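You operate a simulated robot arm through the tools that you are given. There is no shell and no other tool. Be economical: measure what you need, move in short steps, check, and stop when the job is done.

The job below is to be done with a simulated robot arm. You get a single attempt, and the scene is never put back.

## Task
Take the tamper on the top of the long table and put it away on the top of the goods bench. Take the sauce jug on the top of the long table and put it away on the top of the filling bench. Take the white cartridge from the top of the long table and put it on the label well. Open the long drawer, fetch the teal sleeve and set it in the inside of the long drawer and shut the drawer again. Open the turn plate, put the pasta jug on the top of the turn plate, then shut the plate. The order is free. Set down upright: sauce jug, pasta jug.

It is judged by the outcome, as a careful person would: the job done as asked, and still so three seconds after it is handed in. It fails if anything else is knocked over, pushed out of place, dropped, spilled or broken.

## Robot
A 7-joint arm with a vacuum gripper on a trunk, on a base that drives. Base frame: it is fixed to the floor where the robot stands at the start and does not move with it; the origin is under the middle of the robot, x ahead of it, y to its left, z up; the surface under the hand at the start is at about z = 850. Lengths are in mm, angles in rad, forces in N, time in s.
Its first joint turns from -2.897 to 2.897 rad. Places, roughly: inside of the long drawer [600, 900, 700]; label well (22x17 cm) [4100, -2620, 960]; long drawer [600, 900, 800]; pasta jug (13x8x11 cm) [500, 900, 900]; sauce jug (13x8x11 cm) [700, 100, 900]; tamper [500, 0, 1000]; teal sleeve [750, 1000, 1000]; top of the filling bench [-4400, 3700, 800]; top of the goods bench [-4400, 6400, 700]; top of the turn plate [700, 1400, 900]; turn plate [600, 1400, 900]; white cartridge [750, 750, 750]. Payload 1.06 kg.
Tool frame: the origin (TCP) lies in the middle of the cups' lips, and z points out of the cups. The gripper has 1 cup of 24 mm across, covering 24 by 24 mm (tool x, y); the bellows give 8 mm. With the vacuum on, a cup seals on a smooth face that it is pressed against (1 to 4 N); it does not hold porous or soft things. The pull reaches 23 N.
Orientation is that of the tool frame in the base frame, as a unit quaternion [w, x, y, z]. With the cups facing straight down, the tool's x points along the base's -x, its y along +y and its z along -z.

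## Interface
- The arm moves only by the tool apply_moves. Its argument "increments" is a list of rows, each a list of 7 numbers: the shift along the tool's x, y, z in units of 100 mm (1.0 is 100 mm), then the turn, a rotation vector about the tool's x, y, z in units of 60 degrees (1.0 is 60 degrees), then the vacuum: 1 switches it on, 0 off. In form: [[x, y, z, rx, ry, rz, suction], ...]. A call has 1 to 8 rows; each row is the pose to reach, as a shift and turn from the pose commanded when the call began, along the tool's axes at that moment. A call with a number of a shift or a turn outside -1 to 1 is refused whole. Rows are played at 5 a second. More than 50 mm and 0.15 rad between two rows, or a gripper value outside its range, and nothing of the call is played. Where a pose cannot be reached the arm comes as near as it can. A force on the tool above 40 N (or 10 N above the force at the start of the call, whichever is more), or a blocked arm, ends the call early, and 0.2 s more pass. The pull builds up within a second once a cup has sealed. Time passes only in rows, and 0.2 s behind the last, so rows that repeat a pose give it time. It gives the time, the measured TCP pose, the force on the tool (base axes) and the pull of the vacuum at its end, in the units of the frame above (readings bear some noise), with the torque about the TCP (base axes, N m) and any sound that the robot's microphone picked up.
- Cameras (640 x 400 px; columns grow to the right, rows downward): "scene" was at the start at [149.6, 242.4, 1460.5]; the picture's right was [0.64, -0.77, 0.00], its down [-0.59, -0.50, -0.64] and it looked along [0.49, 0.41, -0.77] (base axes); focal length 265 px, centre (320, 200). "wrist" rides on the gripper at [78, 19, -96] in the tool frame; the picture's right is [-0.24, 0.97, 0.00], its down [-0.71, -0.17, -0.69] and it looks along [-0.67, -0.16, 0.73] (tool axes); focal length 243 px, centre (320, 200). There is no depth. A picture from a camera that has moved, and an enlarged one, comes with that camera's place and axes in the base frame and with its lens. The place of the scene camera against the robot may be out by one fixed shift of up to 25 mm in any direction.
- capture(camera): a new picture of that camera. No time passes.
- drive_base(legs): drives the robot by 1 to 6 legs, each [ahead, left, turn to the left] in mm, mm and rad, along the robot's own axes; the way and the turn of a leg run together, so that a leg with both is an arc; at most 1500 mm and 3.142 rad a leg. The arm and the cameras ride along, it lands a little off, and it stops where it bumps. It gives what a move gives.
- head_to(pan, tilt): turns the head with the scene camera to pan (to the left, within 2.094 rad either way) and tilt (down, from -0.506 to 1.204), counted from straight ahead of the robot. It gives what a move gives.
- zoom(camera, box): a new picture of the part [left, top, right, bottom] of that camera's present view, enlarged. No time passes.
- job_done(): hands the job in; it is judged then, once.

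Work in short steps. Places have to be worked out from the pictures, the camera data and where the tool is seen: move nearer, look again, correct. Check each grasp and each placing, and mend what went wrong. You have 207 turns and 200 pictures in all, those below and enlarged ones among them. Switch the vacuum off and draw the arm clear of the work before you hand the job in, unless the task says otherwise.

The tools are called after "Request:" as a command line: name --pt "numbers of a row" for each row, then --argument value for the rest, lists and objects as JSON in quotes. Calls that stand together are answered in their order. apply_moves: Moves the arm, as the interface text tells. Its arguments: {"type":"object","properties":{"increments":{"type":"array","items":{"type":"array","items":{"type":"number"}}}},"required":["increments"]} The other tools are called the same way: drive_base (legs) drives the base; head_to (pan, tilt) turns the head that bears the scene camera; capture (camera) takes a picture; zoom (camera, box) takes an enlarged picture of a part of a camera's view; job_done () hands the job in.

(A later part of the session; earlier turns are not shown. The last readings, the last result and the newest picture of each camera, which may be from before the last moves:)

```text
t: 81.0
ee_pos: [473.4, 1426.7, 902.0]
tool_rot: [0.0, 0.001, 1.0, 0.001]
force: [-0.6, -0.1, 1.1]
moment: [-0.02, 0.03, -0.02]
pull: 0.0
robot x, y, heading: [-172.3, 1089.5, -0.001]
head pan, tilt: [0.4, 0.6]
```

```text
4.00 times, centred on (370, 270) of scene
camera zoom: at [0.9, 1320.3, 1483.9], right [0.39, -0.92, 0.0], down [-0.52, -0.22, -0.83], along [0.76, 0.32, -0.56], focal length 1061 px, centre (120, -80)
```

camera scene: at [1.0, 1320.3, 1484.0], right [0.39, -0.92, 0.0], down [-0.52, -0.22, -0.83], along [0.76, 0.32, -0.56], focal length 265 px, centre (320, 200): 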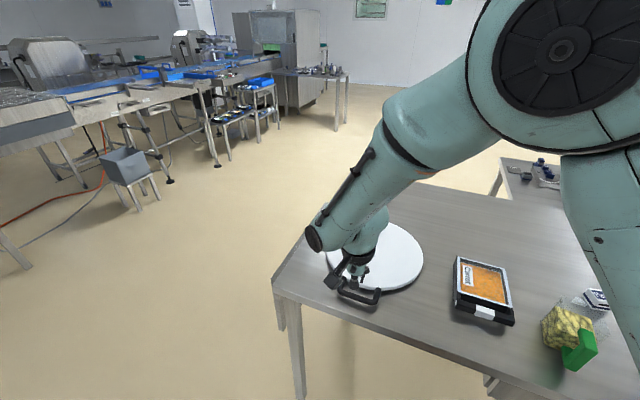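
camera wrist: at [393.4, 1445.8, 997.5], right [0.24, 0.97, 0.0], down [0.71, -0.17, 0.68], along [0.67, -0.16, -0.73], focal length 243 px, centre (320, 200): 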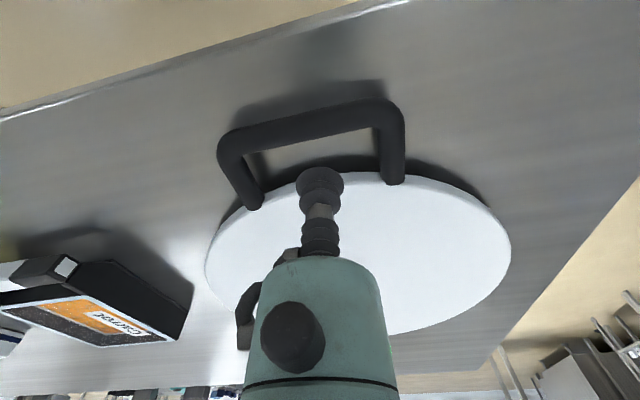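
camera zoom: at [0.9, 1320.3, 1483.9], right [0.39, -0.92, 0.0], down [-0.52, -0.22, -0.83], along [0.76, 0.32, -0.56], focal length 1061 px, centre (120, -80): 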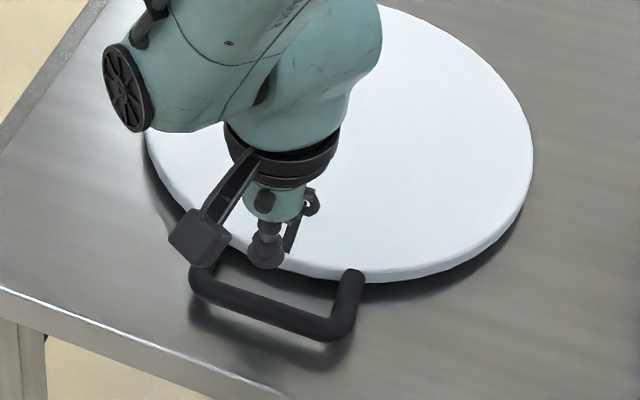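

Handle bar at x≈452, z≈875, y 1373–1476; centre of plate ≈(620,1423). I'll test by pushing the handle's -y end towards +y with the tool from outside.

Request:
apply_moves --pt "0.05 -0.45 0 0 0 0 0" --pt "0.13 -0.85 0 0 0 0 0" --pt "0.13 -0.85 0.4 0 0 0 0"

Request:
apply_moves --pt "0 0.1 0 0 0 0 0" --pt "0 0.2 0 0 0 0 0" --pt "0 0.3 0 0 0 0 0" --pt "0.02 0.4 0 0 0 0 0"

Request:
capture --camera "wrist"

```text
t: 81.8
ee_pos: [459.5, 1342.2, 864.9]
tool_rot: [0.001, 0.001, 1.0, 0.001]
force: [-0.6, -0.3, 0.3]
moment: [-0.02, 0.04, 0.0]
pull: 0.1
robot x, y, heading: [-174.8, 1090.2, 0.001]
head pan, tilt: [0.4, 0.6]
```

```text
t: 82.5
ee_pos: [458.9, 1353.4, 863.5]
tool_rot: [-0.004, 0.004, 1.0, -0.004]
force: [1.0, -1.4, -0.3]
moment: [-0.02, 0.03, 0.0]
pull: 0.0
robot x, y, heading: [-171.7, 1097.0, -0.003]
head pan, tilt: [0.4, 0.6]
stopped in row 3: the force on the tool passed its limit at 48 N (the readings are from after the stop); the commanded pose is now the measured one
```

```text
131 pictures are left
camera wrist: at [380.1, 1374.5, 958.0], right [0.24, 0.97, -0.01], down [0.71, -0.17, 0.68], along [0.66, -0.18, -0.73], focal length 243 px, centre (320, 200)
```

wrist: 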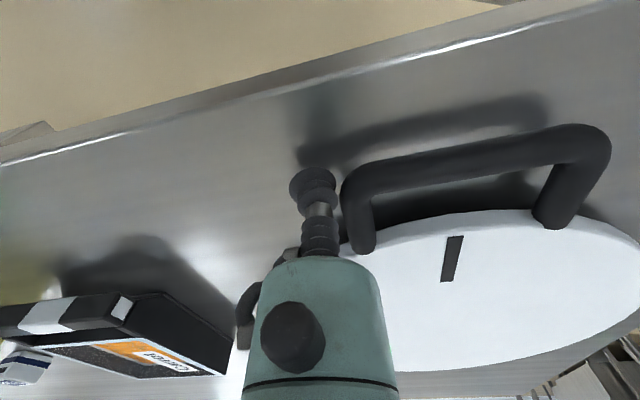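

It is blocked toward +y, so it must turn the other way (handle toward -y). I go over to the handle's other side.

Request:
apply_moves --pt "0 -0.08 0 0.008 0.008 0 0" --pt "0 -0.08 -0.48 0.008 0.008 0 0" --pt "-0.03 0.35 -0.48 0.008 0.008 0 0" --pt "-0.06 0.8 -0.48 0.008 0.008 0 0" --pt "-0.1 1.0 -0.48 0.008 0.008 0 0"

Request:
apply_moves --pt "0 0.45 0 0 0 0 0" --pt "0 0.55 0 0 0 0 0" --pt "0 0.55 0.25 0 0 0 0" --pt "0 0.55 0.47 0 0 0 0"

Request:
capture --camera "wrist"

```text
t: 83.7
ee_pos: [469.3, 1452.4, 908.6]
tool_rot: [-0.008, 0.004, 1.0, -0.01]
force: [-0.5, 0.2, 0.6]
moment: [0.0, 0.03, 0.01]
pull: 0.1
robot x, y, heading: [-170.9, 1095.5, -0.001]
head pan, tilt: [0.4, 0.6]
```

```text
t: 84.7
ee_pos: [470.1, 1508.1, 864.6]
tool_rot: [-0.007, 0.004, 1.0, -0.009]
force: [-0.3, -0.8, -0.3]
moment: [-0.02, 0.01, -0.02]
pull: 0.0
robot x, y, heading: [-173.3, 1096.0, -0.0]
head pan, tilt: [0.4, 0.6]
```

```text
130 pictures are left
camera wrist: at [391.4, 1530.0, 959.1], right [0.24, 0.97, -0.02], down [0.72, -0.16, 0.68], along [0.65, -0.18, -0.73], focal length 243 px, centre (320, 200)
```

wrist: 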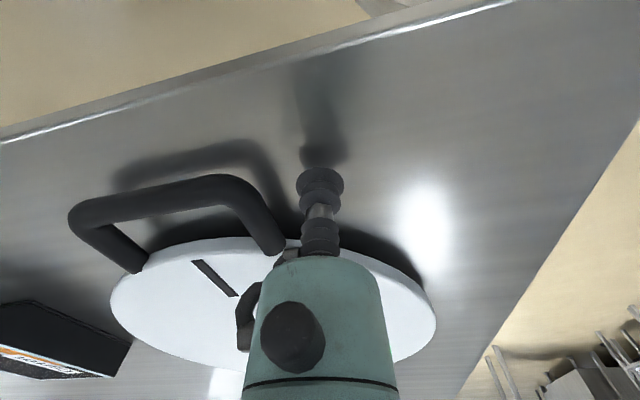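

Now I push toward -y along the arc.

Request:
apply_moves --pt "0 -0.15 0 0 0 0 0" --pt "0.02 -0.25 0 0 0 0 0" --pt "0.06 -0.33 0 0 0 0 0" --pt "0.09 -0.41 0 0 0 0 0" --pt "0.11 -0.5 0 0 0 0 0"

Request:
capture --camera "wrist"

```text
t: 85.9
ee_pos: [458.3, 1459.6, 863.4]
tool_rot: [-0.006, 0.005, 1.0, -0.01]
force: [0.0, 1.7, -0.4]
moment: [-0.02, 0.01, 0.0]
pull: 0.2
robot x, y, heading: [-172.2, 1093.3, -0.002]
head pan, tilt: [0.4, 0.6]
```

```text
129 pictures are left
camera wrist: at [380.0, 1480.9, 959.2], right [0.24, 0.97, -0.02], down [0.72, -0.17, 0.68], along [0.65, -0.18, -0.73], focal length 243 px, centre (320, 200)
```

wrist: 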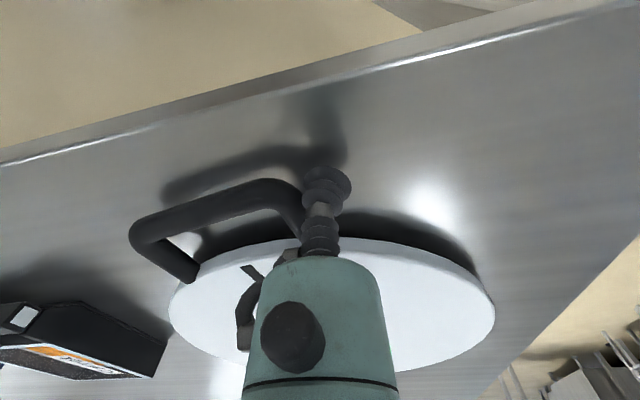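

It turns freely. I follow the arc further.

Request:
apply_moves --pt "0.027 -0.222 0 0 0 0 0" --pt "0.031 -0.452 0 0 0 0 0" --pt "0.003 -0.681 0 0 0 0 0" --pt "-0.057 -0.903 0 0 0 0 0"

Request:
apply_moves --pt "-0.09 -0.21 0 0 0 0 0" --pt "-0.208 -0.409 0 0 0 0 0" --pt "-0.353 -0.588 0 0 0 0 0" --pt "-0.522 -0.745 0 0 0 0 0"

Request:
capture --camera "wrist"

Request:
capture --camera "scene"

```text
t: 86.9
ee_pos: [463.6, 1366.3, 863.8]
tool_rot: [-0.007, 0.004, 1.0, -0.011]
force: [0.2, 0.5, -0.1]
moment: [-0.02, 0.01, -0.01]
pull: 0.0
robot x, y, heading: [-170.0, 1093.5, 0.001]
head pan, tilt: [0.4, 0.6]
```

```text
t: 87.9
ee_pos: [512.9, 1294.5, 864.8]
tool_rot: [-0.008, 0.004, 1.0, -0.009]
force: [-1.5, 0.5, 0.8]
moment: [-0.03, -0.03, -0.04]
pull: 0.0
robot x, y, heading: [-170.0, 1093.9, -0.001]
head pan, tilt: [0.4, 0.6]
```

```text
128 pictures are left
camera wrist: at [435.9, 1316.2, 960.8], right [0.24, 0.97, -0.02], down [0.72, -0.16, 0.68], along [0.65, -0.18, -0.74], focal length 243 px, centre (320, 200)
```

wrist: 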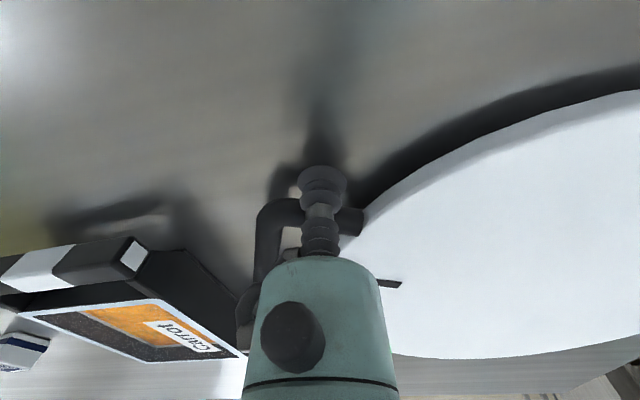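

```text
127 pictures are left
camera scene: at [1.0, 1320.2, 1483.9], right [0.39, -0.92, 0.0], down [-0.52, -0.22, -0.83], along [0.76, 0.32, -0.56], focal length 265 px, centre (320, 200)
```

scene: 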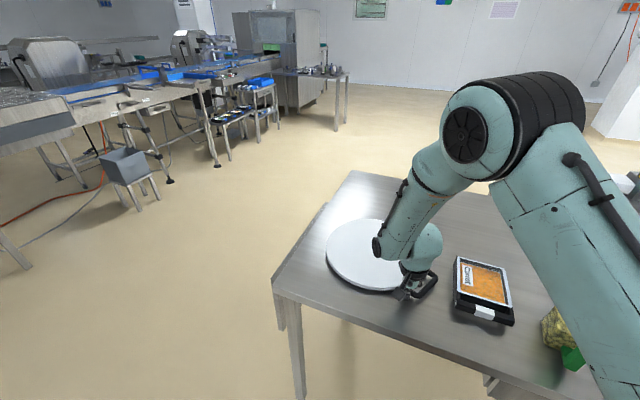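

About 68° so far without a stop. I go on to about 95°, watching the force.

Request:
apply_moves --pt "-0.22 -0.13 0 0 0 0 0" --pt "-0.426 -0.235 0 0 0 0 0" --pt "-0.644 -0.309 0 0 0 0 0"

Request:
capture --camera "scene"

Request:
capture --camera "wrist"

```text
t: 88.7
ee_pos: [580.0, 1260.2, 866.1]
tool_rot: [-0.006, 0.004, 1.0, -0.01]
force: [-0.7, -0.6, -0.2]
moment: [0.0, -0.02, 0.03]
pull: 0.2
robot x, y, heading: [-172.1, 1092.8, 0.0]
head pan, tilt: [0.4, 0.6]
```

```text
126 pictures are left
camera scene: at [1.1, 1320.1, 1483.9], right [0.39, -0.92, 0.0], down [-0.52, -0.22, -0.83], along [0.76, 0.32, -0.56], focal length 265 px, centre (320, 200)
```

scene: 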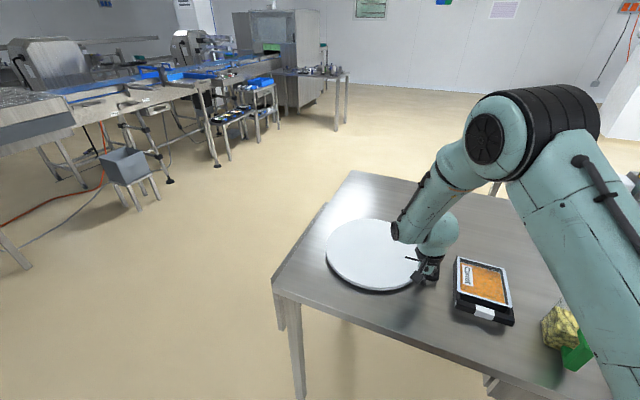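

```text
125 pictures are left
camera wrist: at [501.0, 1283.0, 961.1], right [0.24, 0.97, -0.02], down [0.72, -0.16, 0.68], along [0.65, -0.18, -0.73], focal length 243 px, centre (320, 200)
```

wrist: 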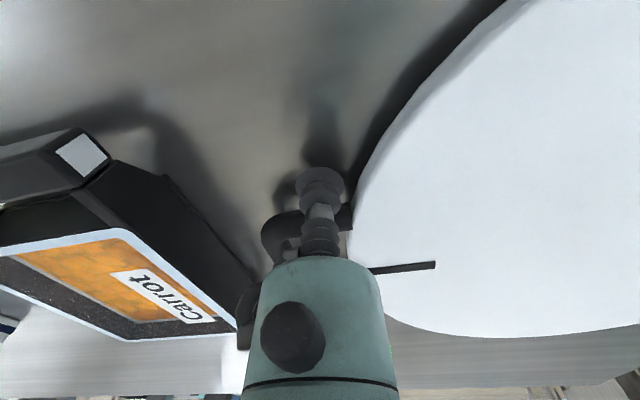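

About 92° turned; I push a little more to see if there's a stop.

Request:
apply_moves --pt "-0.2 -0.04 0 0 0 0 0" --pt "-0.4 -0.055 0 0 0 0 0" --pt "-0.63 -0.055 0 0 0 0 0"

Request:
capture --camera "wrist"

```text
t: 89.1
ee_pos: [584.5, 1259.6, 862.0]
tool_rot: [-0.016, 0.003, 1.0, -0.01]
force: [-1.8, -0.3, -0.2]
moment: [0.0, -0.01, -0.01]
pull: 0.1
robot x, y, heading: [-170.5, 1092.0, -0.003]
head pan, tilt: [0.4, 0.6]
stopped in row 1: the force on the tool passed its limit at 58 N (the readings are from after the stop); the commanded pose is now the measured one
```

```text
124 pictures are left
camera wrist: at [508.6, 1281.9, 958.8], right [0.24, 0.97, -0.03], down [0.73, -0.16, 0.67], along [0.64, -0.18, -0.75], focal length 243 px, centre (320, 200)
```

wrist: 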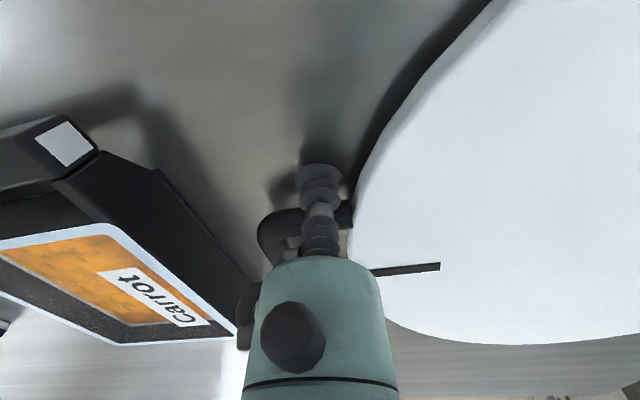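

Stop found: the plate is fully open. I retreat, rise, straighten, and go look at the pasta jug.

Request:
apply_moves --pt "0.2 -0.05 0 -0.01 -0.015 -0.003 0" --pt "0.25 -0.05 -0.3 -0.019 -0.031 -0.006 0" --pt "0.25 -0.05 -0.75 -0.019 -0.031 -0.006 0" --pt "0.25 -0.05 -1.0 -0.019 -0.031 -0.006 0"

Request:
apply_moves --pt "0.2 -0.2 -0.4 0 0 0 0" --pt "0.4 -0.5 -0.7 0 0 0 0" --pt "0.6 -0.9 -0.8 0 0 0 0"

Request:
apply_moves --pt "0.2 -0.4 0 0 0 0 0" --pt "0.4 -0.8 0 0 0 0 0" --pt "0.5 -1.0 0 0 0 0 0"

Request:
capture --camera "wrist"

Request:
capture --camera "scene"

```text
t: 90.1
ee_pos: [563.4, 1256.2, 960.8]
tool_rot: [0.0, -0.001, 1.0, -0.001]
force: [-0.4, 0.2, 0.2]
moment: [0.0, 0.0, -0.04]
pull: 0.2
robot x, y, heading: [-168.9, 1094.5, -0.003]
head pan, tilt: [0.4, 0.6]
```

```text
t: 90.9
ee_pos: [504.1, 1167.5, 1040.4]
tool_rot: [0.0, 0.0, 1.0, -0.001]
force: [0.1, 0.4, 0.2]
moment: [-0.03, 0.02, 0.02]
pull: 0.0
robot x, y, heading: [-172.8, 1090.9, -0.002]
head pan, tilt: [0.4, 0.6]
```

```text
t: 91.7
ee_pos: [454.1, 1065.8, 1041.9]
tool_rot: [0.001, -0.001, 1.0, -0.001]
force: [-0.2, -0.3, -0.2]
moment: [0.0, 0.01, 0.0]
pull: 0.0
robot x, y, heading: [-170.3, 1094.3, -0.003]
head pan, tilt: [0.4, 0.6]
```

```text
123 pictures are left
camera wrist: at [373.7, 1085.8, 1137.7], right [0.23, 0.97, 0.0], down [0.71, -0.17, 0.69], along [0.67, -0.16, -0.73], focal length 243 px, centre (320, 200)
```

wrist: 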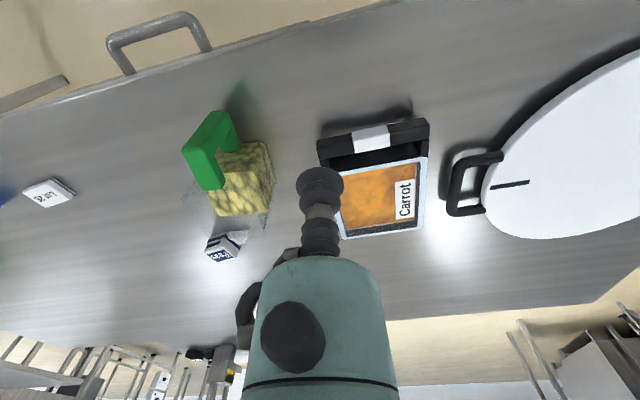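

```text
122 pictures are left
camera scene: at [1.1, 1320.3, 1483.9], right [0.39, -0.92, 0.0], down [-0.52, -0.22, -0.82], along [0.76, 0.32, -0.57], focal length 265 px, centre (320, 200)
```

scene: 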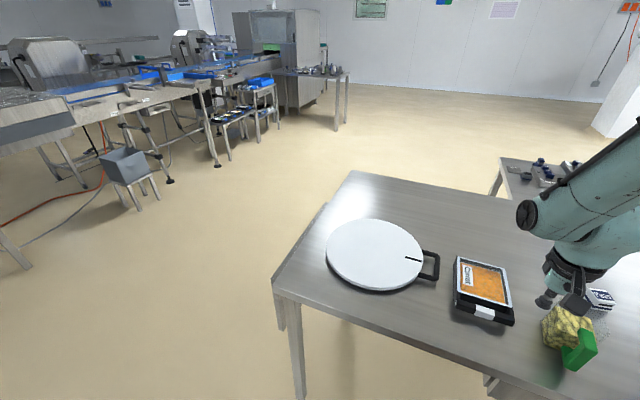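

The plate is open with the handle toward -y. I move closer to the jug.

Request:
apply_moves --pt "0 -0.4 0 0 0 0 0" --pt "-0.1 -0.8 0 0 0 0 0" --pt "-0.2 -1.0 0 0 0 0 0"

Request:
capture --camera "wrist"

Request:
zoom --camera "wrist" --box '[220, 80, 420, 205]'

```text
t: 92.5
ee_pos: [472.3, 967.7, 1043.6]
tool_rot: [0.0, -0.001, 1.0, 0.0]
force: [0.4, -0.4, -1.1]
moment: [-0.02, 0.02, 0.02]
pull: 0.1
robot x, y, heading: [-170.8, 1090.1, -0.005]
head pan, tilt: [0.4, 0.6]
```

```text
121 pictures are left
camera wrist: at [392.8, 987.8, 1138.2], right [0.23, 0.97, 0.0], down [0.71, -0.17, 0.69], along [0.67, -0.16, -0.73], focal length 243 px, centre (320, 200)
```

wrist: 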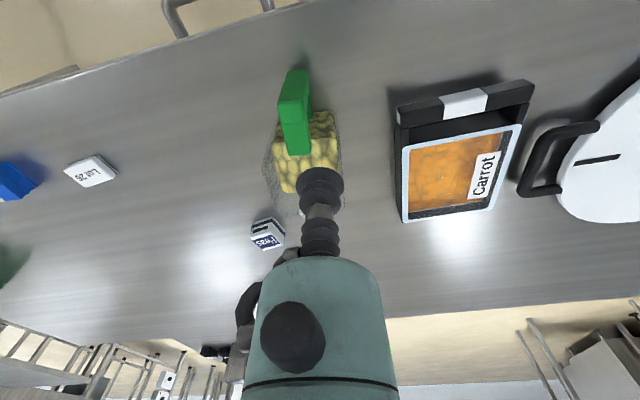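

```text
3.20 times, centred on (320, 142) of wrist
camera zoom: at [392.8, 987.8, 1138.2], right [0.23, 0.97, 0.0], down [0.71, -0.17, 0.69], along [0.67, -0.16, -0.73], focal length 776 px, centre (320, 384)
```

zoom: 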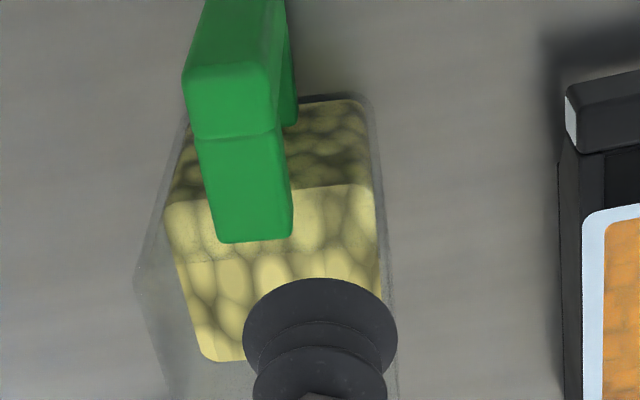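

The jug's flat walls are the only places wide enough for the cup; its handle points to -x with slight yaw (~11°). I'll grip the -y wall with the tool horizontal. I drive right to y≈400 first and look at that wall.

Request:
apply_moves --pt "0 0 -0.4 0 0 0 0" --pt "0 0 -0.8 0 0 0 0"

Request:
drive_base --legs '[[50, -690, 0]]'

Request:
apply_moves --pt "0 0.45 0 0 0 0 0" --pt "0 0.95 0 0 0 0 0"

Request:
apply_moves --pt "0 0.45 0 0 0 0 0" --pt "0 0.95 0 0 0 0 0"

Request:
apply_moves --pt "0 0.15 0 -0.125 0 0 0" --pt "0 0.3 0 -0.25 0 0 0" --pt "0 0.45 0 -0.375 0 0 0" --pt "0 0.6 0 -0.5 0 0 0" --pt "0 0.8 0 -0.625 0 0 0" --pt "0 1.0 0 -0.75 0 0 0"

Request:
capture --camera "wrist"

```text
t: 93.1
ee_pos: [473.5, 967.0, 1123.1]
tool_rot: [0.001, -0.001, 1.0, 0.0]
force: [0.4, -0.2, 0.2]
moment: [-0.01, 0.0, -0.02]
pull: 0.0
robot x, y, heading: [-171.0, 1096.7, 0.003]
head pan, tilt: [0.4, 0.6]
```

```text
t: 96.8
ee_pos: [525.2, 291.5, 1122.4]
tool_rot: [0.001, -0.003, 1.0, -0.001]
force: [-0.1, 0.3, 0.3]
moment: [-0.01, -0.02, 0.0]
pull: 0.0
robot x, y, heading: [-120.2, 413.3, 0.0]
head pan, tilt: [0.4, 0.6]
```

```text
t: 97.4
ee_pos: [524.9, 385.2, 1123.2]
tool_rot: [0.001, -0.002, 1.0, -0.001]
force: [0.5, -0.1, -0.5]
moment: [0.03, 0.0, 0.0]
pull: 0.1
robot x, y, heading: [-121.6, 413.6, 0.009]
head pan, tilt: [0.4, 0.6]
```

```text
t: 98.0
ee_pos: [523.6, 478.7, 1123.6]
tool_rot: [0.0, -0.001, 1.0, -0.001]
force: [-0.6, -0.1, 0.6]
moment: [0.03, 0.01, 0.02]
pull: 0.0
robot x, y, heading: [-119.3, 417.7, 0.003]
head pan, tilt: [0.4, 0.6]
```

```text
t: 99.4
ee_pos: [521.2, 583.0, 1121.0]
tool_rot: [0.001, -0.002, 0.924, 0.383]
force: [0.7, -0.7, -0.5]
moment: [0.0, -0.02, -0.03]
pull: 0.0
robot x, y, heading: [-119.7, 415.6, -0.003]
head pan, tilt: [0.4, 0.6]
```

```text
119 pictures are left
camera wrist: at [443.3, 528.7, 1201.4], right [0.23, 0.69, 0.69], down [0.71, -0.6, 0.36], along [0.67, 0.4, -0.63], focal length 243 px, centre (320, 200)
```

wrist: 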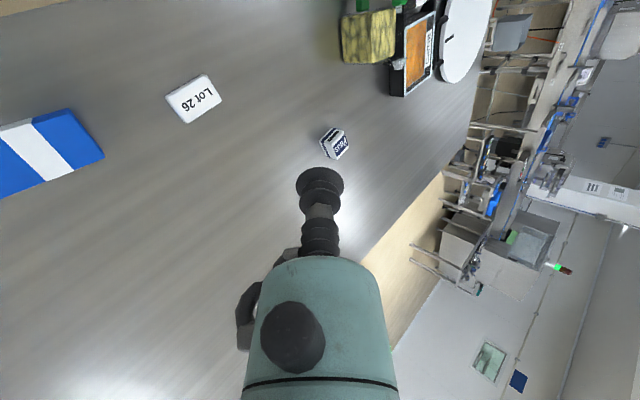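

Halfway rotated. I rotate the remaining 45° and lower toward z≈930.

Request:
apply_moves --pt "0 0 0 -0.125 0 0 0" --pt "0 0 0 -0.25 0 0 0" --pt "0 0 0 -0.375 0 0 0" --pt "0 0 0 -0.5 0 0 0" --pt "0 0 0 -0.625 0 0 0" --pt "0 0 0 -0.75 0 0 0" --pt "0 0 0 -0.75 0 0 0"

Request:
apply_moves --pt "-0.1 -0.4 0.1 0 0 0 0" --pt "-0.2 -0.8 0.2 0 0 0 0" --pt "-0.2 -1.0 0.5 0 0 0 0"

Request:
capture --camera "wrist"

Request:
capture --camera "scene"

```text
t: 101.0
ee_pos: [523.0, 582.2, 1122.6]
tool_rot: [-0.001, -0.003, 0.707, 0.707]
force: [-0.3, 0.2, 0.7]
moment: [0.06, 0.02, 0.0]
pull: 0.1
robot x, y, heading: [-123.1, 413.4, 0.001]
head pan, tilt: [0.4, 0.6]
```

```text
t: 101.8
ee_pos: [545.2, 631.0, 1022.7]
tool_rot: [0.0, -0.001, 0.707, 0.707]
force: [0.2, -0.9, 0.4]
moment: [0.0, -0.03, -0.02]
pull: 0.1
robot x, y, heading: [-121.5, 414.6, -0.001]
head pan, tilt: [0.4, 0.6]
```

```text
118 pictures are left
camera wrist: at [465.9, 536.1, 1040.6], right [0.23, 0.0, 0.97], down [0.71, -0.68, -0.17], along [0.66, 0.73, -0.16], focal length 243 px, centre (320, 200)
```

wrist: 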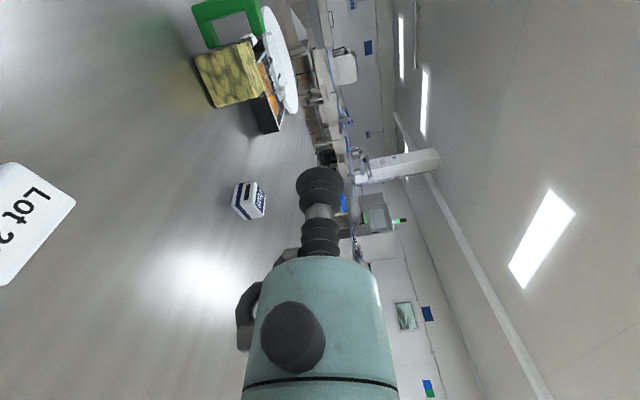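

```text
117 pictures are left
camera scene: at [50.7, 642.5, 1484.0], right [0.39, -0.92, 0.0], down [-0.52, -0.22, -0.83], along [0.76, 0.32, -0.56], focal length 265 px, centre (320, 200)
```

scene: 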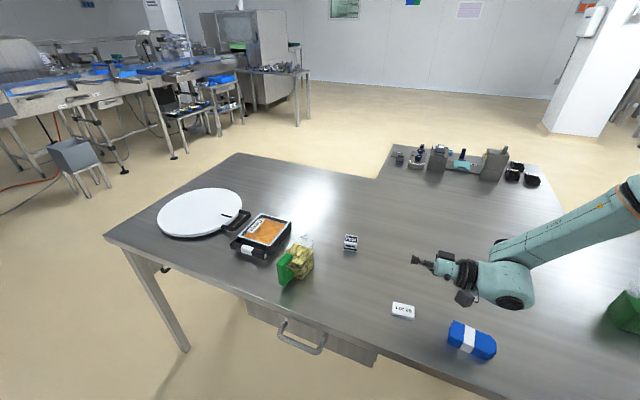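

Posture is fine. I zoom on the jug from both cameras.

Request:
zoom --camera "wrist" --box '[170, 0, 330, 130]'

Request:
zoom --camera "scene" --box '[220, 200, 380, 300]'

```text
3.08 times, centred on (250, 65) of wrist
camera zoom: at [465.9, 536.1, 1040.6], right [0.23, 0.0, 0.97], down [0.71, -0.68, -0.17], along [0.66, 0.73, -0.16], focal length 746 px, centre (535, 615)
```

zoom: 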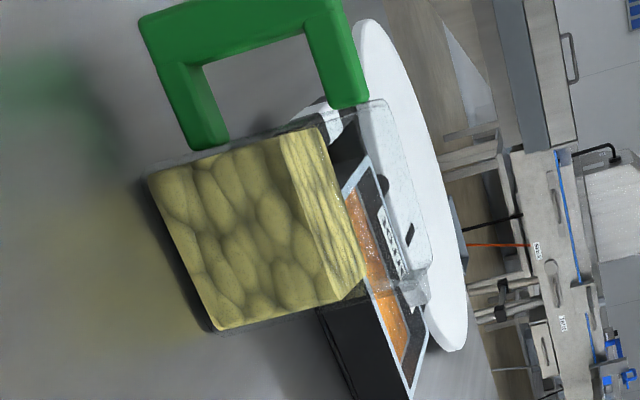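

```text
4.00 times, centred on (300, 250) of scene
camera zoom: at [50.7, 642.5, 1484.0], right [0.39, -0.92, 0.0], down [-0.52, -0.22, -0.83], along [0.76, 0.32, -0.56], focal length 1061 px, centre (400, 0)
```

zoom: 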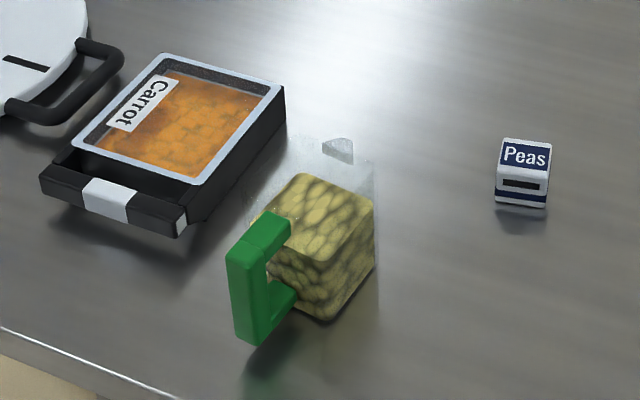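

Jug's -y wall: from about (506,923) to (574,905), yaw ≈ -14°, top ≈957. I yaw the tool by -13° and approach to y≈725, z≈928.

Request:
apply_moves --pt "0.05 -0.24 0.23 0 -0.11 0 0" --pt "0.1 -0.48 0.46 0 -0.217 0 0" --pt "0.15 -0.72 0.7 0 -0.217 0 0" --pt "0.19 -0.95 0.94 0 -0.217 0 0"

Request:
capture --camera "wrist"

Request:
zoom --camera "scene" --box '[260, 200, 500, 350]'

```text
t: 102.8
ee_pos: [528.0, 723.5, 927.7]
tool_rot: [0.079, 0.078, 0.703, 0.702]
force: [0.9, -0.2, 0.6]
moment: [0.0, 0.01, -0.02]
pull: 0.1
robot x, y, heading: [-119.3, 416.7, 0.001]
head pan, tilt: [0.4, 0.6]
```

```text
114 pictures are left
camera wrist: at [429.1, 649.5, 945.2], right [0.23, -0.05, 0.97], down [0.54, -0.83, -0.17], along [0.81, 0.56, -0.16], focal length 243 px, centre (320, 200)
```

wrist: 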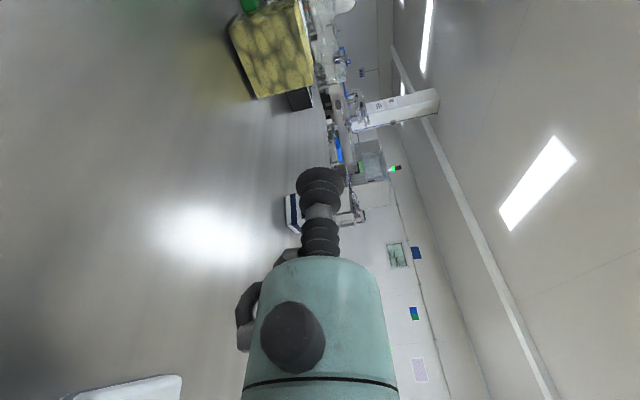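

```text
2.67 times, centred on (380, 275) of scene
camera zoom: at [50.8, 642.5, 1483.9], right [0.39, -0.92, 0.0], down [-0.52, -0.22, -0.83], along [0.76, 0.32, -0.56], focal length 707 px, centre (160, 0)
```

zoom: 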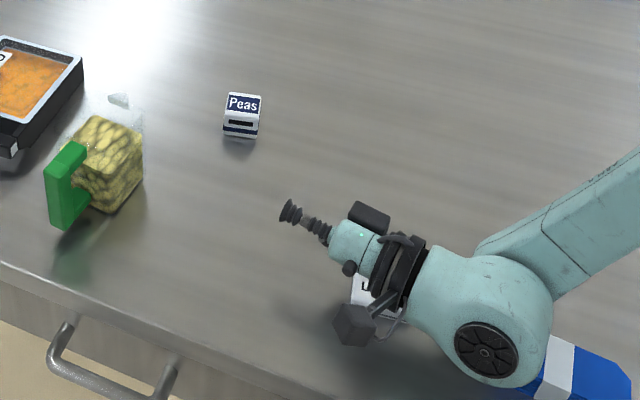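

Direction is right. I advance 90 mm with a 35 mm lateral shift toward the wall's middle.

Request:
apply_moves --pt "0.17 0 0.3 0 0 0 0" --pt "0.34 0 0.6 0 0 0 0" --pt "0.346 0 0.95 0 0 0 0"

Request:
capture --camera "wrist"

Request:
zoom --camera "scene" --box '[240, 200, 440, 325]'

```text
t: 103.6
ee_pos: [511.0, 823.4, 926.4]
tool_rot: [0.079, 0.079, 0.704, 0.702]
force: [-0.2, -0.1, 0.9]
moment: [-0.03, -0.02, 0.01]
pull: 0.1
robot x, y, heading: [-120.9, 414.5, 0.008]
head pan, tilt: [0.4, 0.6]
```

```text
112 pictures are left
camera wrist: at [411.6, 748.2, 945.0], right [0.23, -0.05, 0.97], down [0.54, -0.83, -0.17], along [0.81, 0.56, -0.16], focal length 243 px, centre (320, 200)
```

wrist: 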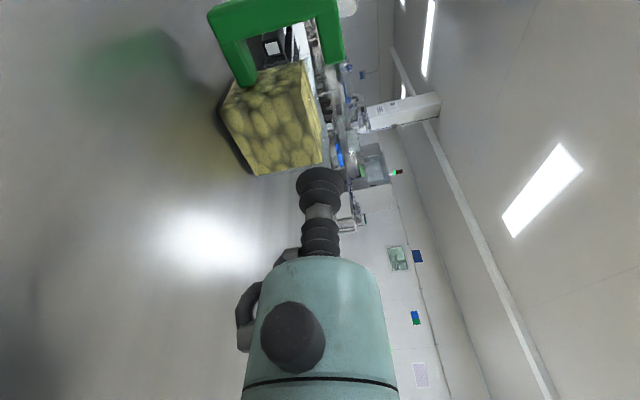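

```text
3.20 times, centred on (340, 262) of scene
camera zoom: at [51.1, 642.4, 1483.9], right [0.39, -0.92, 0.0], down [-0.52, -0.22, -0.83], along [0.76, 0.32, -0.56], focal length 849 px, centre (256, 0)
```

zoom: 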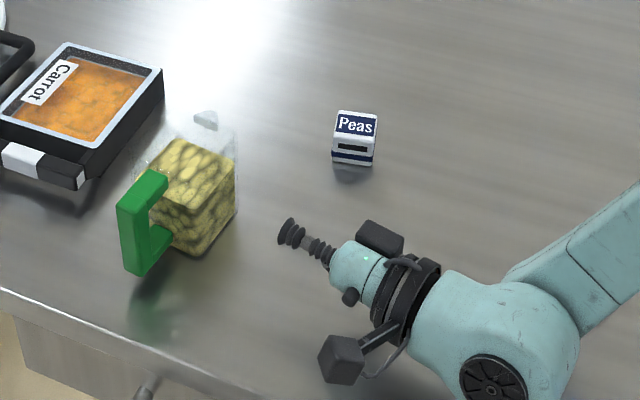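

Wall mid ≈(544,909), pasta top z≈913; my line hits at x≈533, fine. I advance 78 mm, then creep with the vacuum on.

Request:
apply_moves --pt "-0.02 0 0.4 0 0 0 1" --pt "-0.04 0 0.75 0 0 0 1" --pt "-0.04 0 0.79 0 0 0 1" --pt "-0.04 0 0.82 0 0 0 1" --pt "-0.04 0 0.85 0 0 0 1"

Request:
capture --camera "wrist"

```text
t: 104.8
ee_pos: [534.2, 907.4, 928.9]
tool_rot: [0.079, 0.078, 0.703, 0.703]
force: [0.1, -1.8, 0.2]
moment: [0.01, 0.15, 0.05]
pull: 23.1
robot x, y, heading: [-119.5, 415.0, 0.002]
head pan, tilt: [0.4, 0.6]
```

```text
110 pictures are left
camera wrist: at [434.6, 833.1, 946.0], right [0.23, -0.05, 0.97], down [0.54, -0.82, -0.17], along [0.81, 0.56, -0.16], focal length 243 px, centre (320, 200)
```

wrist: 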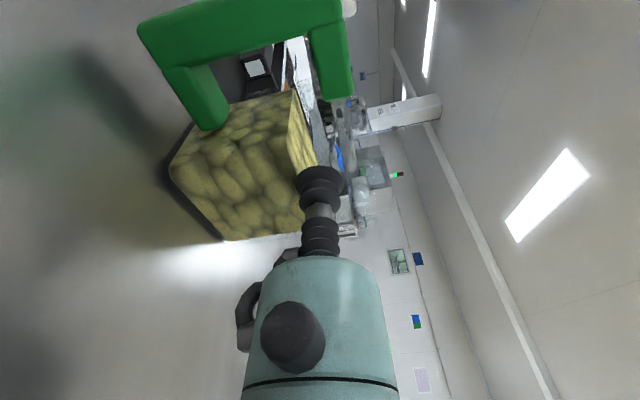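

Sealed at 23 N. I lift 25 mm gently and check level and torque.

Request:
apply_moves --pt "0 0.04 0 0 0 0 1" --pt "0 0.1 0 0 0 0 1" --pt "0 0.18 0 0 0 0 1" --pt "0 0.25 0 0 0 0 1" --pt "0 0.25 0 0 0 0 1"

Request:
capture --camera "wrist"

Request:
zoom --camera "scene" --box '[240, 200, 440, 325]'

```text
t: 106.0
ee_pos: [534.6, 908.5, 953.5]
tool_rot: [0.08, 0.079, 0.703, 0.702]
force: [0.9, -0.7, -4.2]
moment: [-0.21, 0.05, 0.06]
pull: 23.3
robot x, y, heading: [-118.8, 414.0, 0.001]
head pan, tilt: [0.4, 0.6]
```

```text
109 pictures are left
camera wrist: at [435.4, 833.4, 971.0], right [0.23, -0.05, 0.97], down [0.54, -0.82, -0.17], along [0.81, 0.56, -0.16], focal length 243 px, centre (320, 200)
```

wrist: 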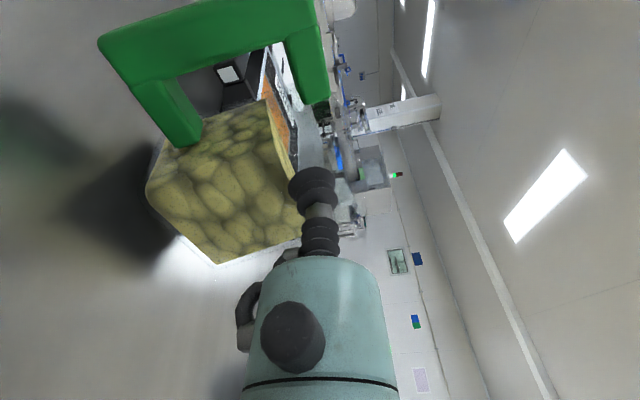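

```text
3.20 times, centred on (340, 262) of scene
camera zoom: at [51.0, 642.8, 1483.9], right [0.39, -0.92, 0.0], down [-0.52, -0.22, -0.82], along [0.76, 0.32, -0.57], focal length 849 px, centre (256, 0)
```

zoom: 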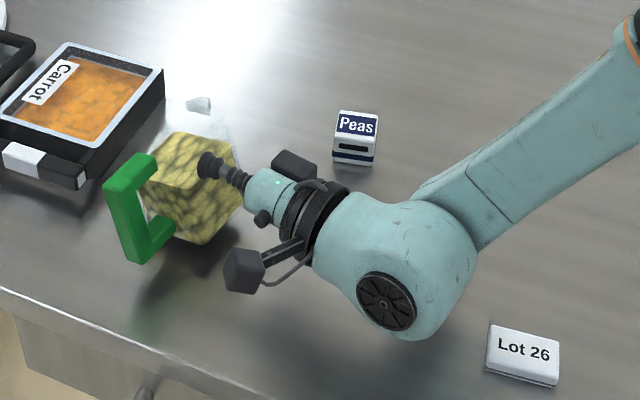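

Weight 4.2 N and it holds, but the jug sags about 8° (far side down). I pitch the tool up 8° to level it and lift on.

Request:
apply_moves --pt "0 0.1 0 -0.05 0 0 1" --pt "0 0.2 0 -0.1 0 0 1" --pt "0 0.35 0 -0.133 0 0 1" --pt "0 0.55 0 -0.133 0 0 1" --pt "0 0.75 0 -0.133 0 0 1" --pt "0 0.95 0 -0.133 0 0 1" --pt "0 0.95 0 -0.133 0 0 1"

Request:
capture --camera "wrist"

Request:
zoom --camera "scene" --box '[220, 160, 420, 285]'

```text
t: 107.6
ee_pos: [533.7, 908.2, 1045.3]
tool_rot: [0.084, 0.073, 0.653, 0.749]
force: [0.5, -0.1, -4.1]
moment: [-0.22, 0.07, 0.04]
pull: 23.0
robot x, y, heading: [-120.5, 413.9, 0.004]
head pan, tilt: [0.4, 0.6]
```

```text
107 pictures are left
camera wrist: at [434.8, 831.3, 1050.3], right [0.2, -0.18, 0.96], down [0.55, -0.8, -0.26], along [0.81, 0.58, -0.06], focal length 243 px, centre (320, 200)
```

wrist: 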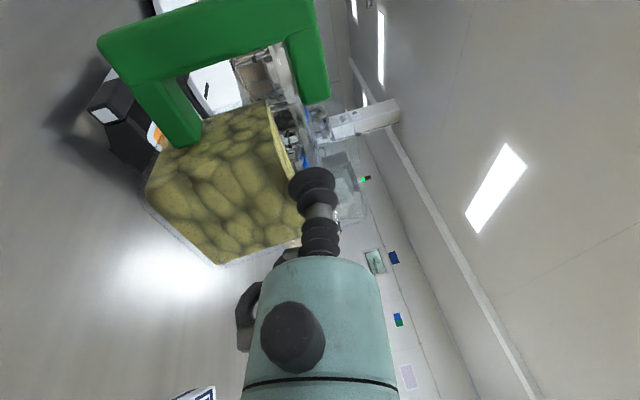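

```text
3.20 times, centred on (320, 222) of scene
camera zoom: at [51.0, 642.8, 1483.9], right [0.39, -0.92, 0.0], down [-0.52, -0.22, -0.82], along [0.76, 0.32, -0.57], focal length 849 px, centre (320, 128)
```

zoom: 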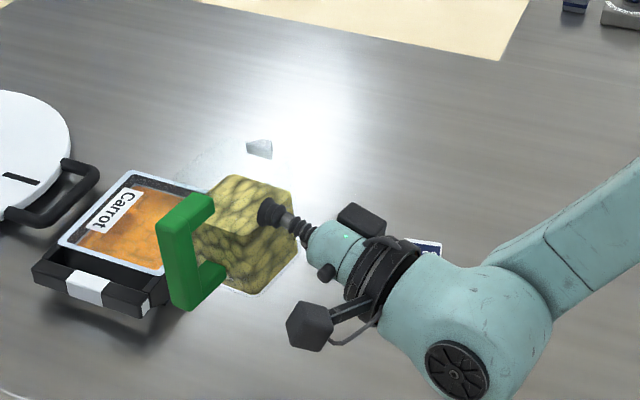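

The jug is level now. I drive left 475 mm and ahead 70 mm to bring it over the plate's centre.

Request:
drive_base --legs '[[0, 475, 0], [70, 0, 0]]'

Request:
capture --camera "wrist"

Request:
capture --camera "scene"

```text
t: 111.0
ee_pos: [603.3, 1378.5, 1045.0]
tool_rot: [0.085, 0.073, 0.653, 0.749]
force: [-0.1, -0.6, -4.1]
moment: [-0.23, 0.07, 0.01]
pull: 22.9
robot x, y, heading: [-55.3, 883.3, 0.007]
head pan, tilt: [0.4, 0.6]
```

```text
105 pictures are left
camera wrist: at [504.1, 1301.7, 1050.1], right [0.2, -0.18, 0.96], down [0.55, -0.8, -0.26], along [0.81, 0.58, -0.06], focal length 243 px, centre (320, 200)
```

wrist: 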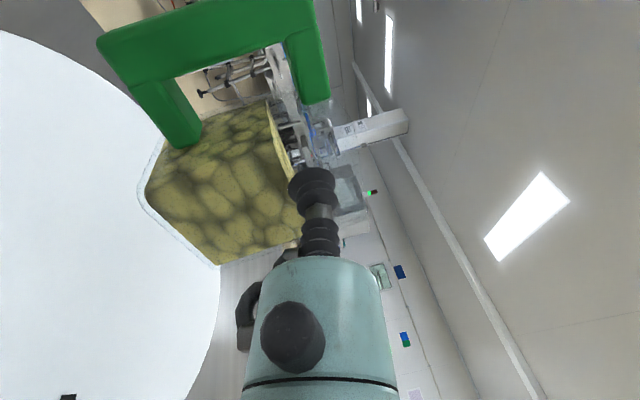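

```text
104 pictures are left
camera scene: at [120.2, 1113.3, 1483.9], right [0.39, -0.92, 0.0], down [-0.52, -0.22, -0.82], along [0.76, 0.32, -0.57], focal length 265 px, centre (320, 200)
```

scene: 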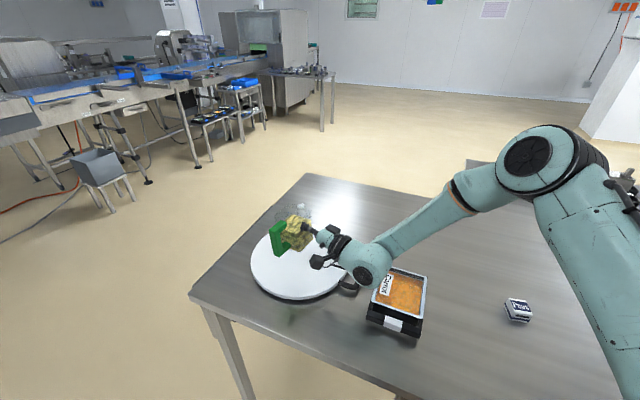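

The wrist joint would come over the carrot tray when lowering, so I yaw the tool 33° more toward +x (wrist then stays on the robot side) while centring the jug.

Request:
apply_moves --pt "0.065 -0.01 0.08 0 -0.136 -0.019 1" --pt "0.13 -0.02 0.16 0 -0.272 -0.038 1" --pt "0.19 -0.03 0.24 0 -0.408 -0.057 1" --pt "0.257 -0.045 0.318 0 -0.545 -0.076 1" --pt "0.257 -0.045 0.318 0 -0.545 -0.076 1"

Request:
capture --camera "wrist"

Request:
capture --camera "scene"

```text
t: 112.2
ee_pos: [585.6, 1415.2, 1044.1]
tool_rot: [0.294, 0.256, 0.605, 0.694]
force: [-0.2, -0.1, -4.3]
moment: [-0.2, 0.16, 0.06]
pull: 22.8
robot x, y, heading: [-53.4, 884.7, 0.001]
head pan, tilt: [0.4, 0.6]
```

```text
103 pictures are left
camera wrist: at [460.2, 1404.6, 1049.4], right [0.07, -0.26, 0.96], down [0.02, -0.96, -0.26], along [1.0, 0.04, -0.06], focal length 243 px, centre (320, 200)
```

wrist: 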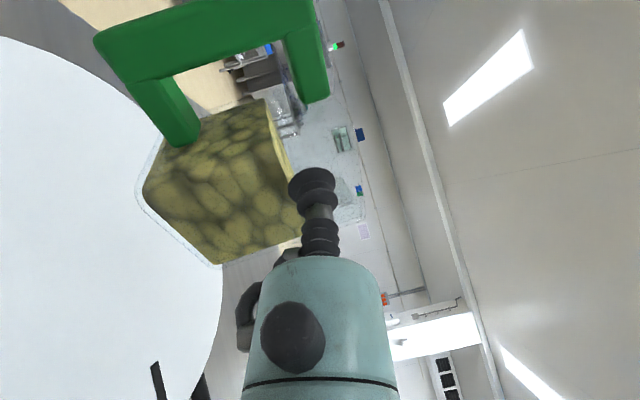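

```text
102 pictures are left
camera scene: at [120.1, 1113.3, 1483.9], right [0.39, -0.92, 0.0], down [-0.52, -0.22, -0.82], along [0.76, 0.32, -0.57], focal length 265 px, centre (320, 200)
```

scene: 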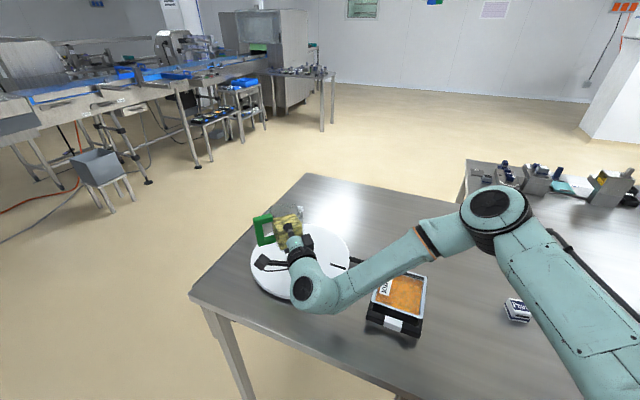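

Clear now. I lower 55 mm, then check the gap.

Request:
apply_moves --pt "0 -0.27 -0.038 0 0 0 1" --pt "0 -0.545 -0.077 0 0 0 1" --pt "0 -0.545 -0.077 0 0 0 1"

Request:
zoom --camera "scene" --box '[200, 180, 440, 330]'

Request:
capture --camera "wrist"

```text
t: 113.0
ee_pos: [584.2, 1414.9, 988.1]
tool_rot: [0.294, 0.255, 0.605, 0.695]
force: [0.4, 0.8, -4.0]
moment: [-0.17, 0.16, 0.01]
pull: 23.3
robot x, y, heading: [-53.0, 887.1, 0.0]
head pan, tilt: [0.4, 0.6]
```

```text
2.67 times, centred on (320, 255) of scene
camera zoom: at [120.1, 1113.3, 1483.9], right [0.39, -0.92, 0.0], down [-0.52, -0.22, -0.82], along [0.76, 0.32, -0.57], focal length 707 px, centre (320, 53)
```

zoom: 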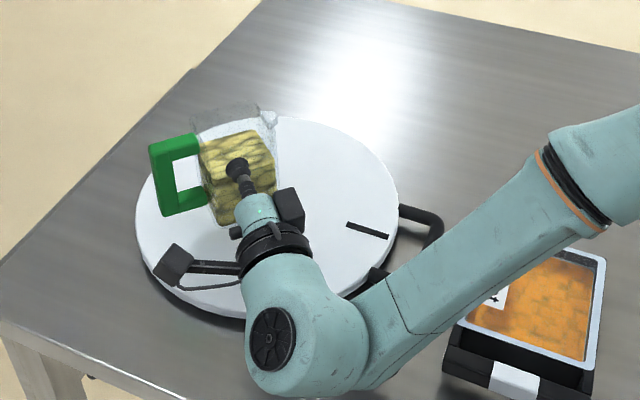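

```text
100 pictures are left
camera wrist: at [459.0, 1403.6, 993.8], right [0.07, -0.26, 0.96], down [0.02, -0.96, -0.26], along [1.0, 0.04, -0.06], focal length 243 px, centre (320, 200)
```

wrist: 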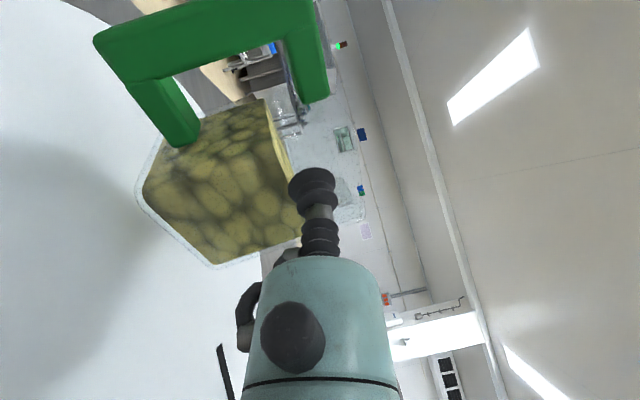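

Jug well over the plate. I lower in small steps until contact.

Request:
apply_moves --pt "0 -0.1 -0.014 0 0 0 1" --pt "0 -0.15 -0.021 0 0 0 1" --pt "0 -0.18 -0.025 0 0 0 1" --pt "0 -0.21 -0.029 0 0 0 1" --pt "0 -0.21 -0.029 0 0 0 1"

```text
t: 114.2
ee_pos: [584.9, 1415.9, 969.4]
tool_rot: [0.294, 0.255, 0.604, 0.695]
force: [0.8, 0.1, -4.1]
moment: [-0.14, 0.13, 0.04]
pull: 23.3
robot x, y, heading: [-52.8, 883.9, -0.0]
head pan, tilt: [0.4, 0.6]
```

Request:
apply_moves --pt "0 -0.03 -0.004 0 0 0 1" --pt "0 -0.06 -0.008 0 0 0 1" --pt "0 -0.06 -0.008 0 0 0 1"

Request:
zoom --camera "scene" --box '[230, 210, 350, 285]'

```text
t: 115.0
ee_pos: [585.8, 1416.0, 962.3]
tool_rot: [0.294, 0.254, 0.605, 0.695]
force: [0.3, -0.4, -2.6]
moment: [-0.12, 0.07, 0.02]
pull: 22.7
robot x, y, heading: [-50.4, 884.1, 0.0]
head pan, tilt: [0.4, 0.6]
```

```text
5.33 times, centred on (290, 248) of scene
camera zoom: at [120.1, 1113.3, 1483.9], right [0.39, -0.92, 0.0], down [-0.52, -0.22, -0.83], along [0.76, 0.32, -0.57], focal length 1415 px, centre (480, -53)
```

zoom: 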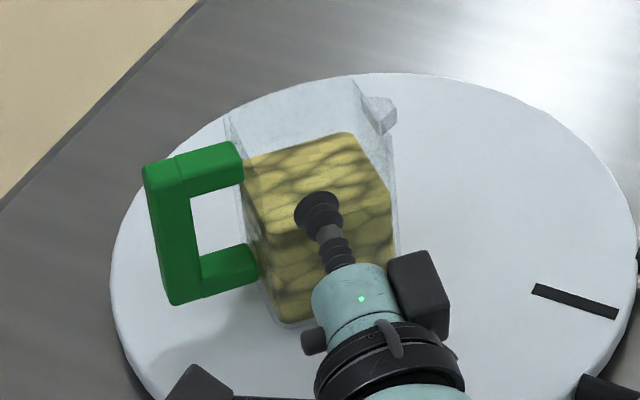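

Partially supported now (-2.6 N). A few mm more.

Request:
apply_moves --pt "0 -0.02 -0.003 0 0 0 1" --pt "0 -0.04 -0.006 0 0 0 1" --pt "0 -0.04 -0.006 0 0 0 1"

```text
t: 115.8
ee_pos: [584.9, 1416.2, 959.6]
tool_rot: [0.295, 0.254, 0.604, 0.695]
force: [-0.9, -1.2, 1.0]
moment: [-0.13, -0.17, -0.03]
pull: 23.1
robot x, y, heading: [-52.1, 886.7, -0.0]
head pan, tilt: [0.4, 0.6]
```

Supported (+1 N). I release the vacuum, wait, then draw back along the tool axis.

Request:
apply_moves --pt "0 0 0 0 0 0 0" --pt "0 0 0 0 0 0 0" --pt "0 0 0 0 0 0 0" --pt "0 0 0 0 0 0 0" --pt "0 0 -0.05 0 0 0 0" --pt "0 0 -0.15 0 0 0 0" --pt "0 0 -0.35 0 0 0 0"

Request:
zoom --camera "scene" --box '[210, 190, 370, 290]'

Request:
capture --camera "wrist"

```text
t: 117.4
ee_pos: [561.0, 1391.8, 954.0]
tool_rot: [0.295, 0.255, 0.605, 0.695]
force: [-0.4, -0.6, -0.4]
moment: [0.0, -0.01, -0.01]
pull: 0.0
robot x, y, heading: [-48.5, 884.3, 0.001]
head pan, tilt: [0.4, 0.6]
```

```text
4.00 times, centred on (290, 240) of scene
camera zoom: at [120.1, 1113.3, 1483.9], right [0.39, -0.92, 0.0], down [-0.52, -0.22, -0.83], along [0.76, 0.32, -0.57], focal length 1061 px, centre (440, 40)
```

zoom: 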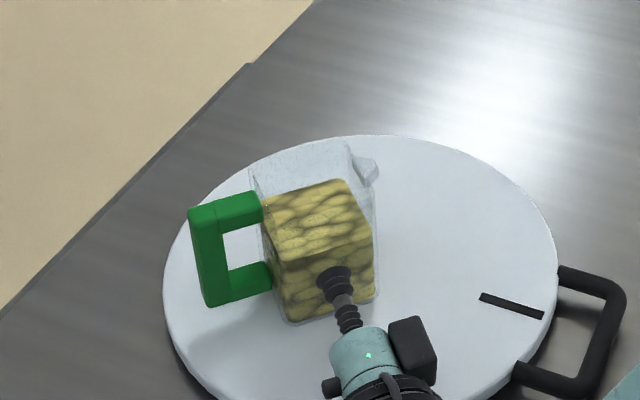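

```text
97 pictures are left
camera wrist: at [434.7, 1380.3, 958.5], right [0.07, -0.26, 0.96], down [0.02, -0.96, -0.26], along [1.0, 0.04, -0.06], focal length 243 px, centre (320, 200)
```

wrist: 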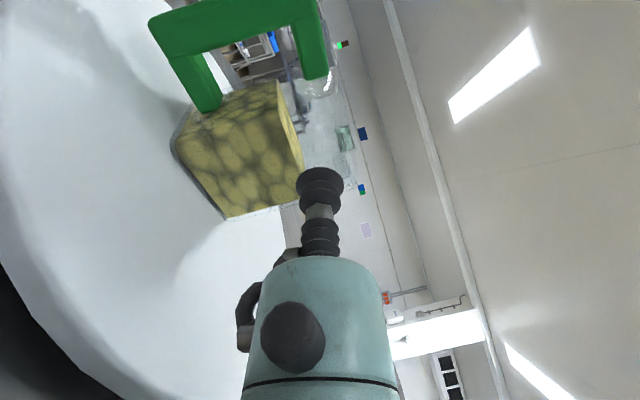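

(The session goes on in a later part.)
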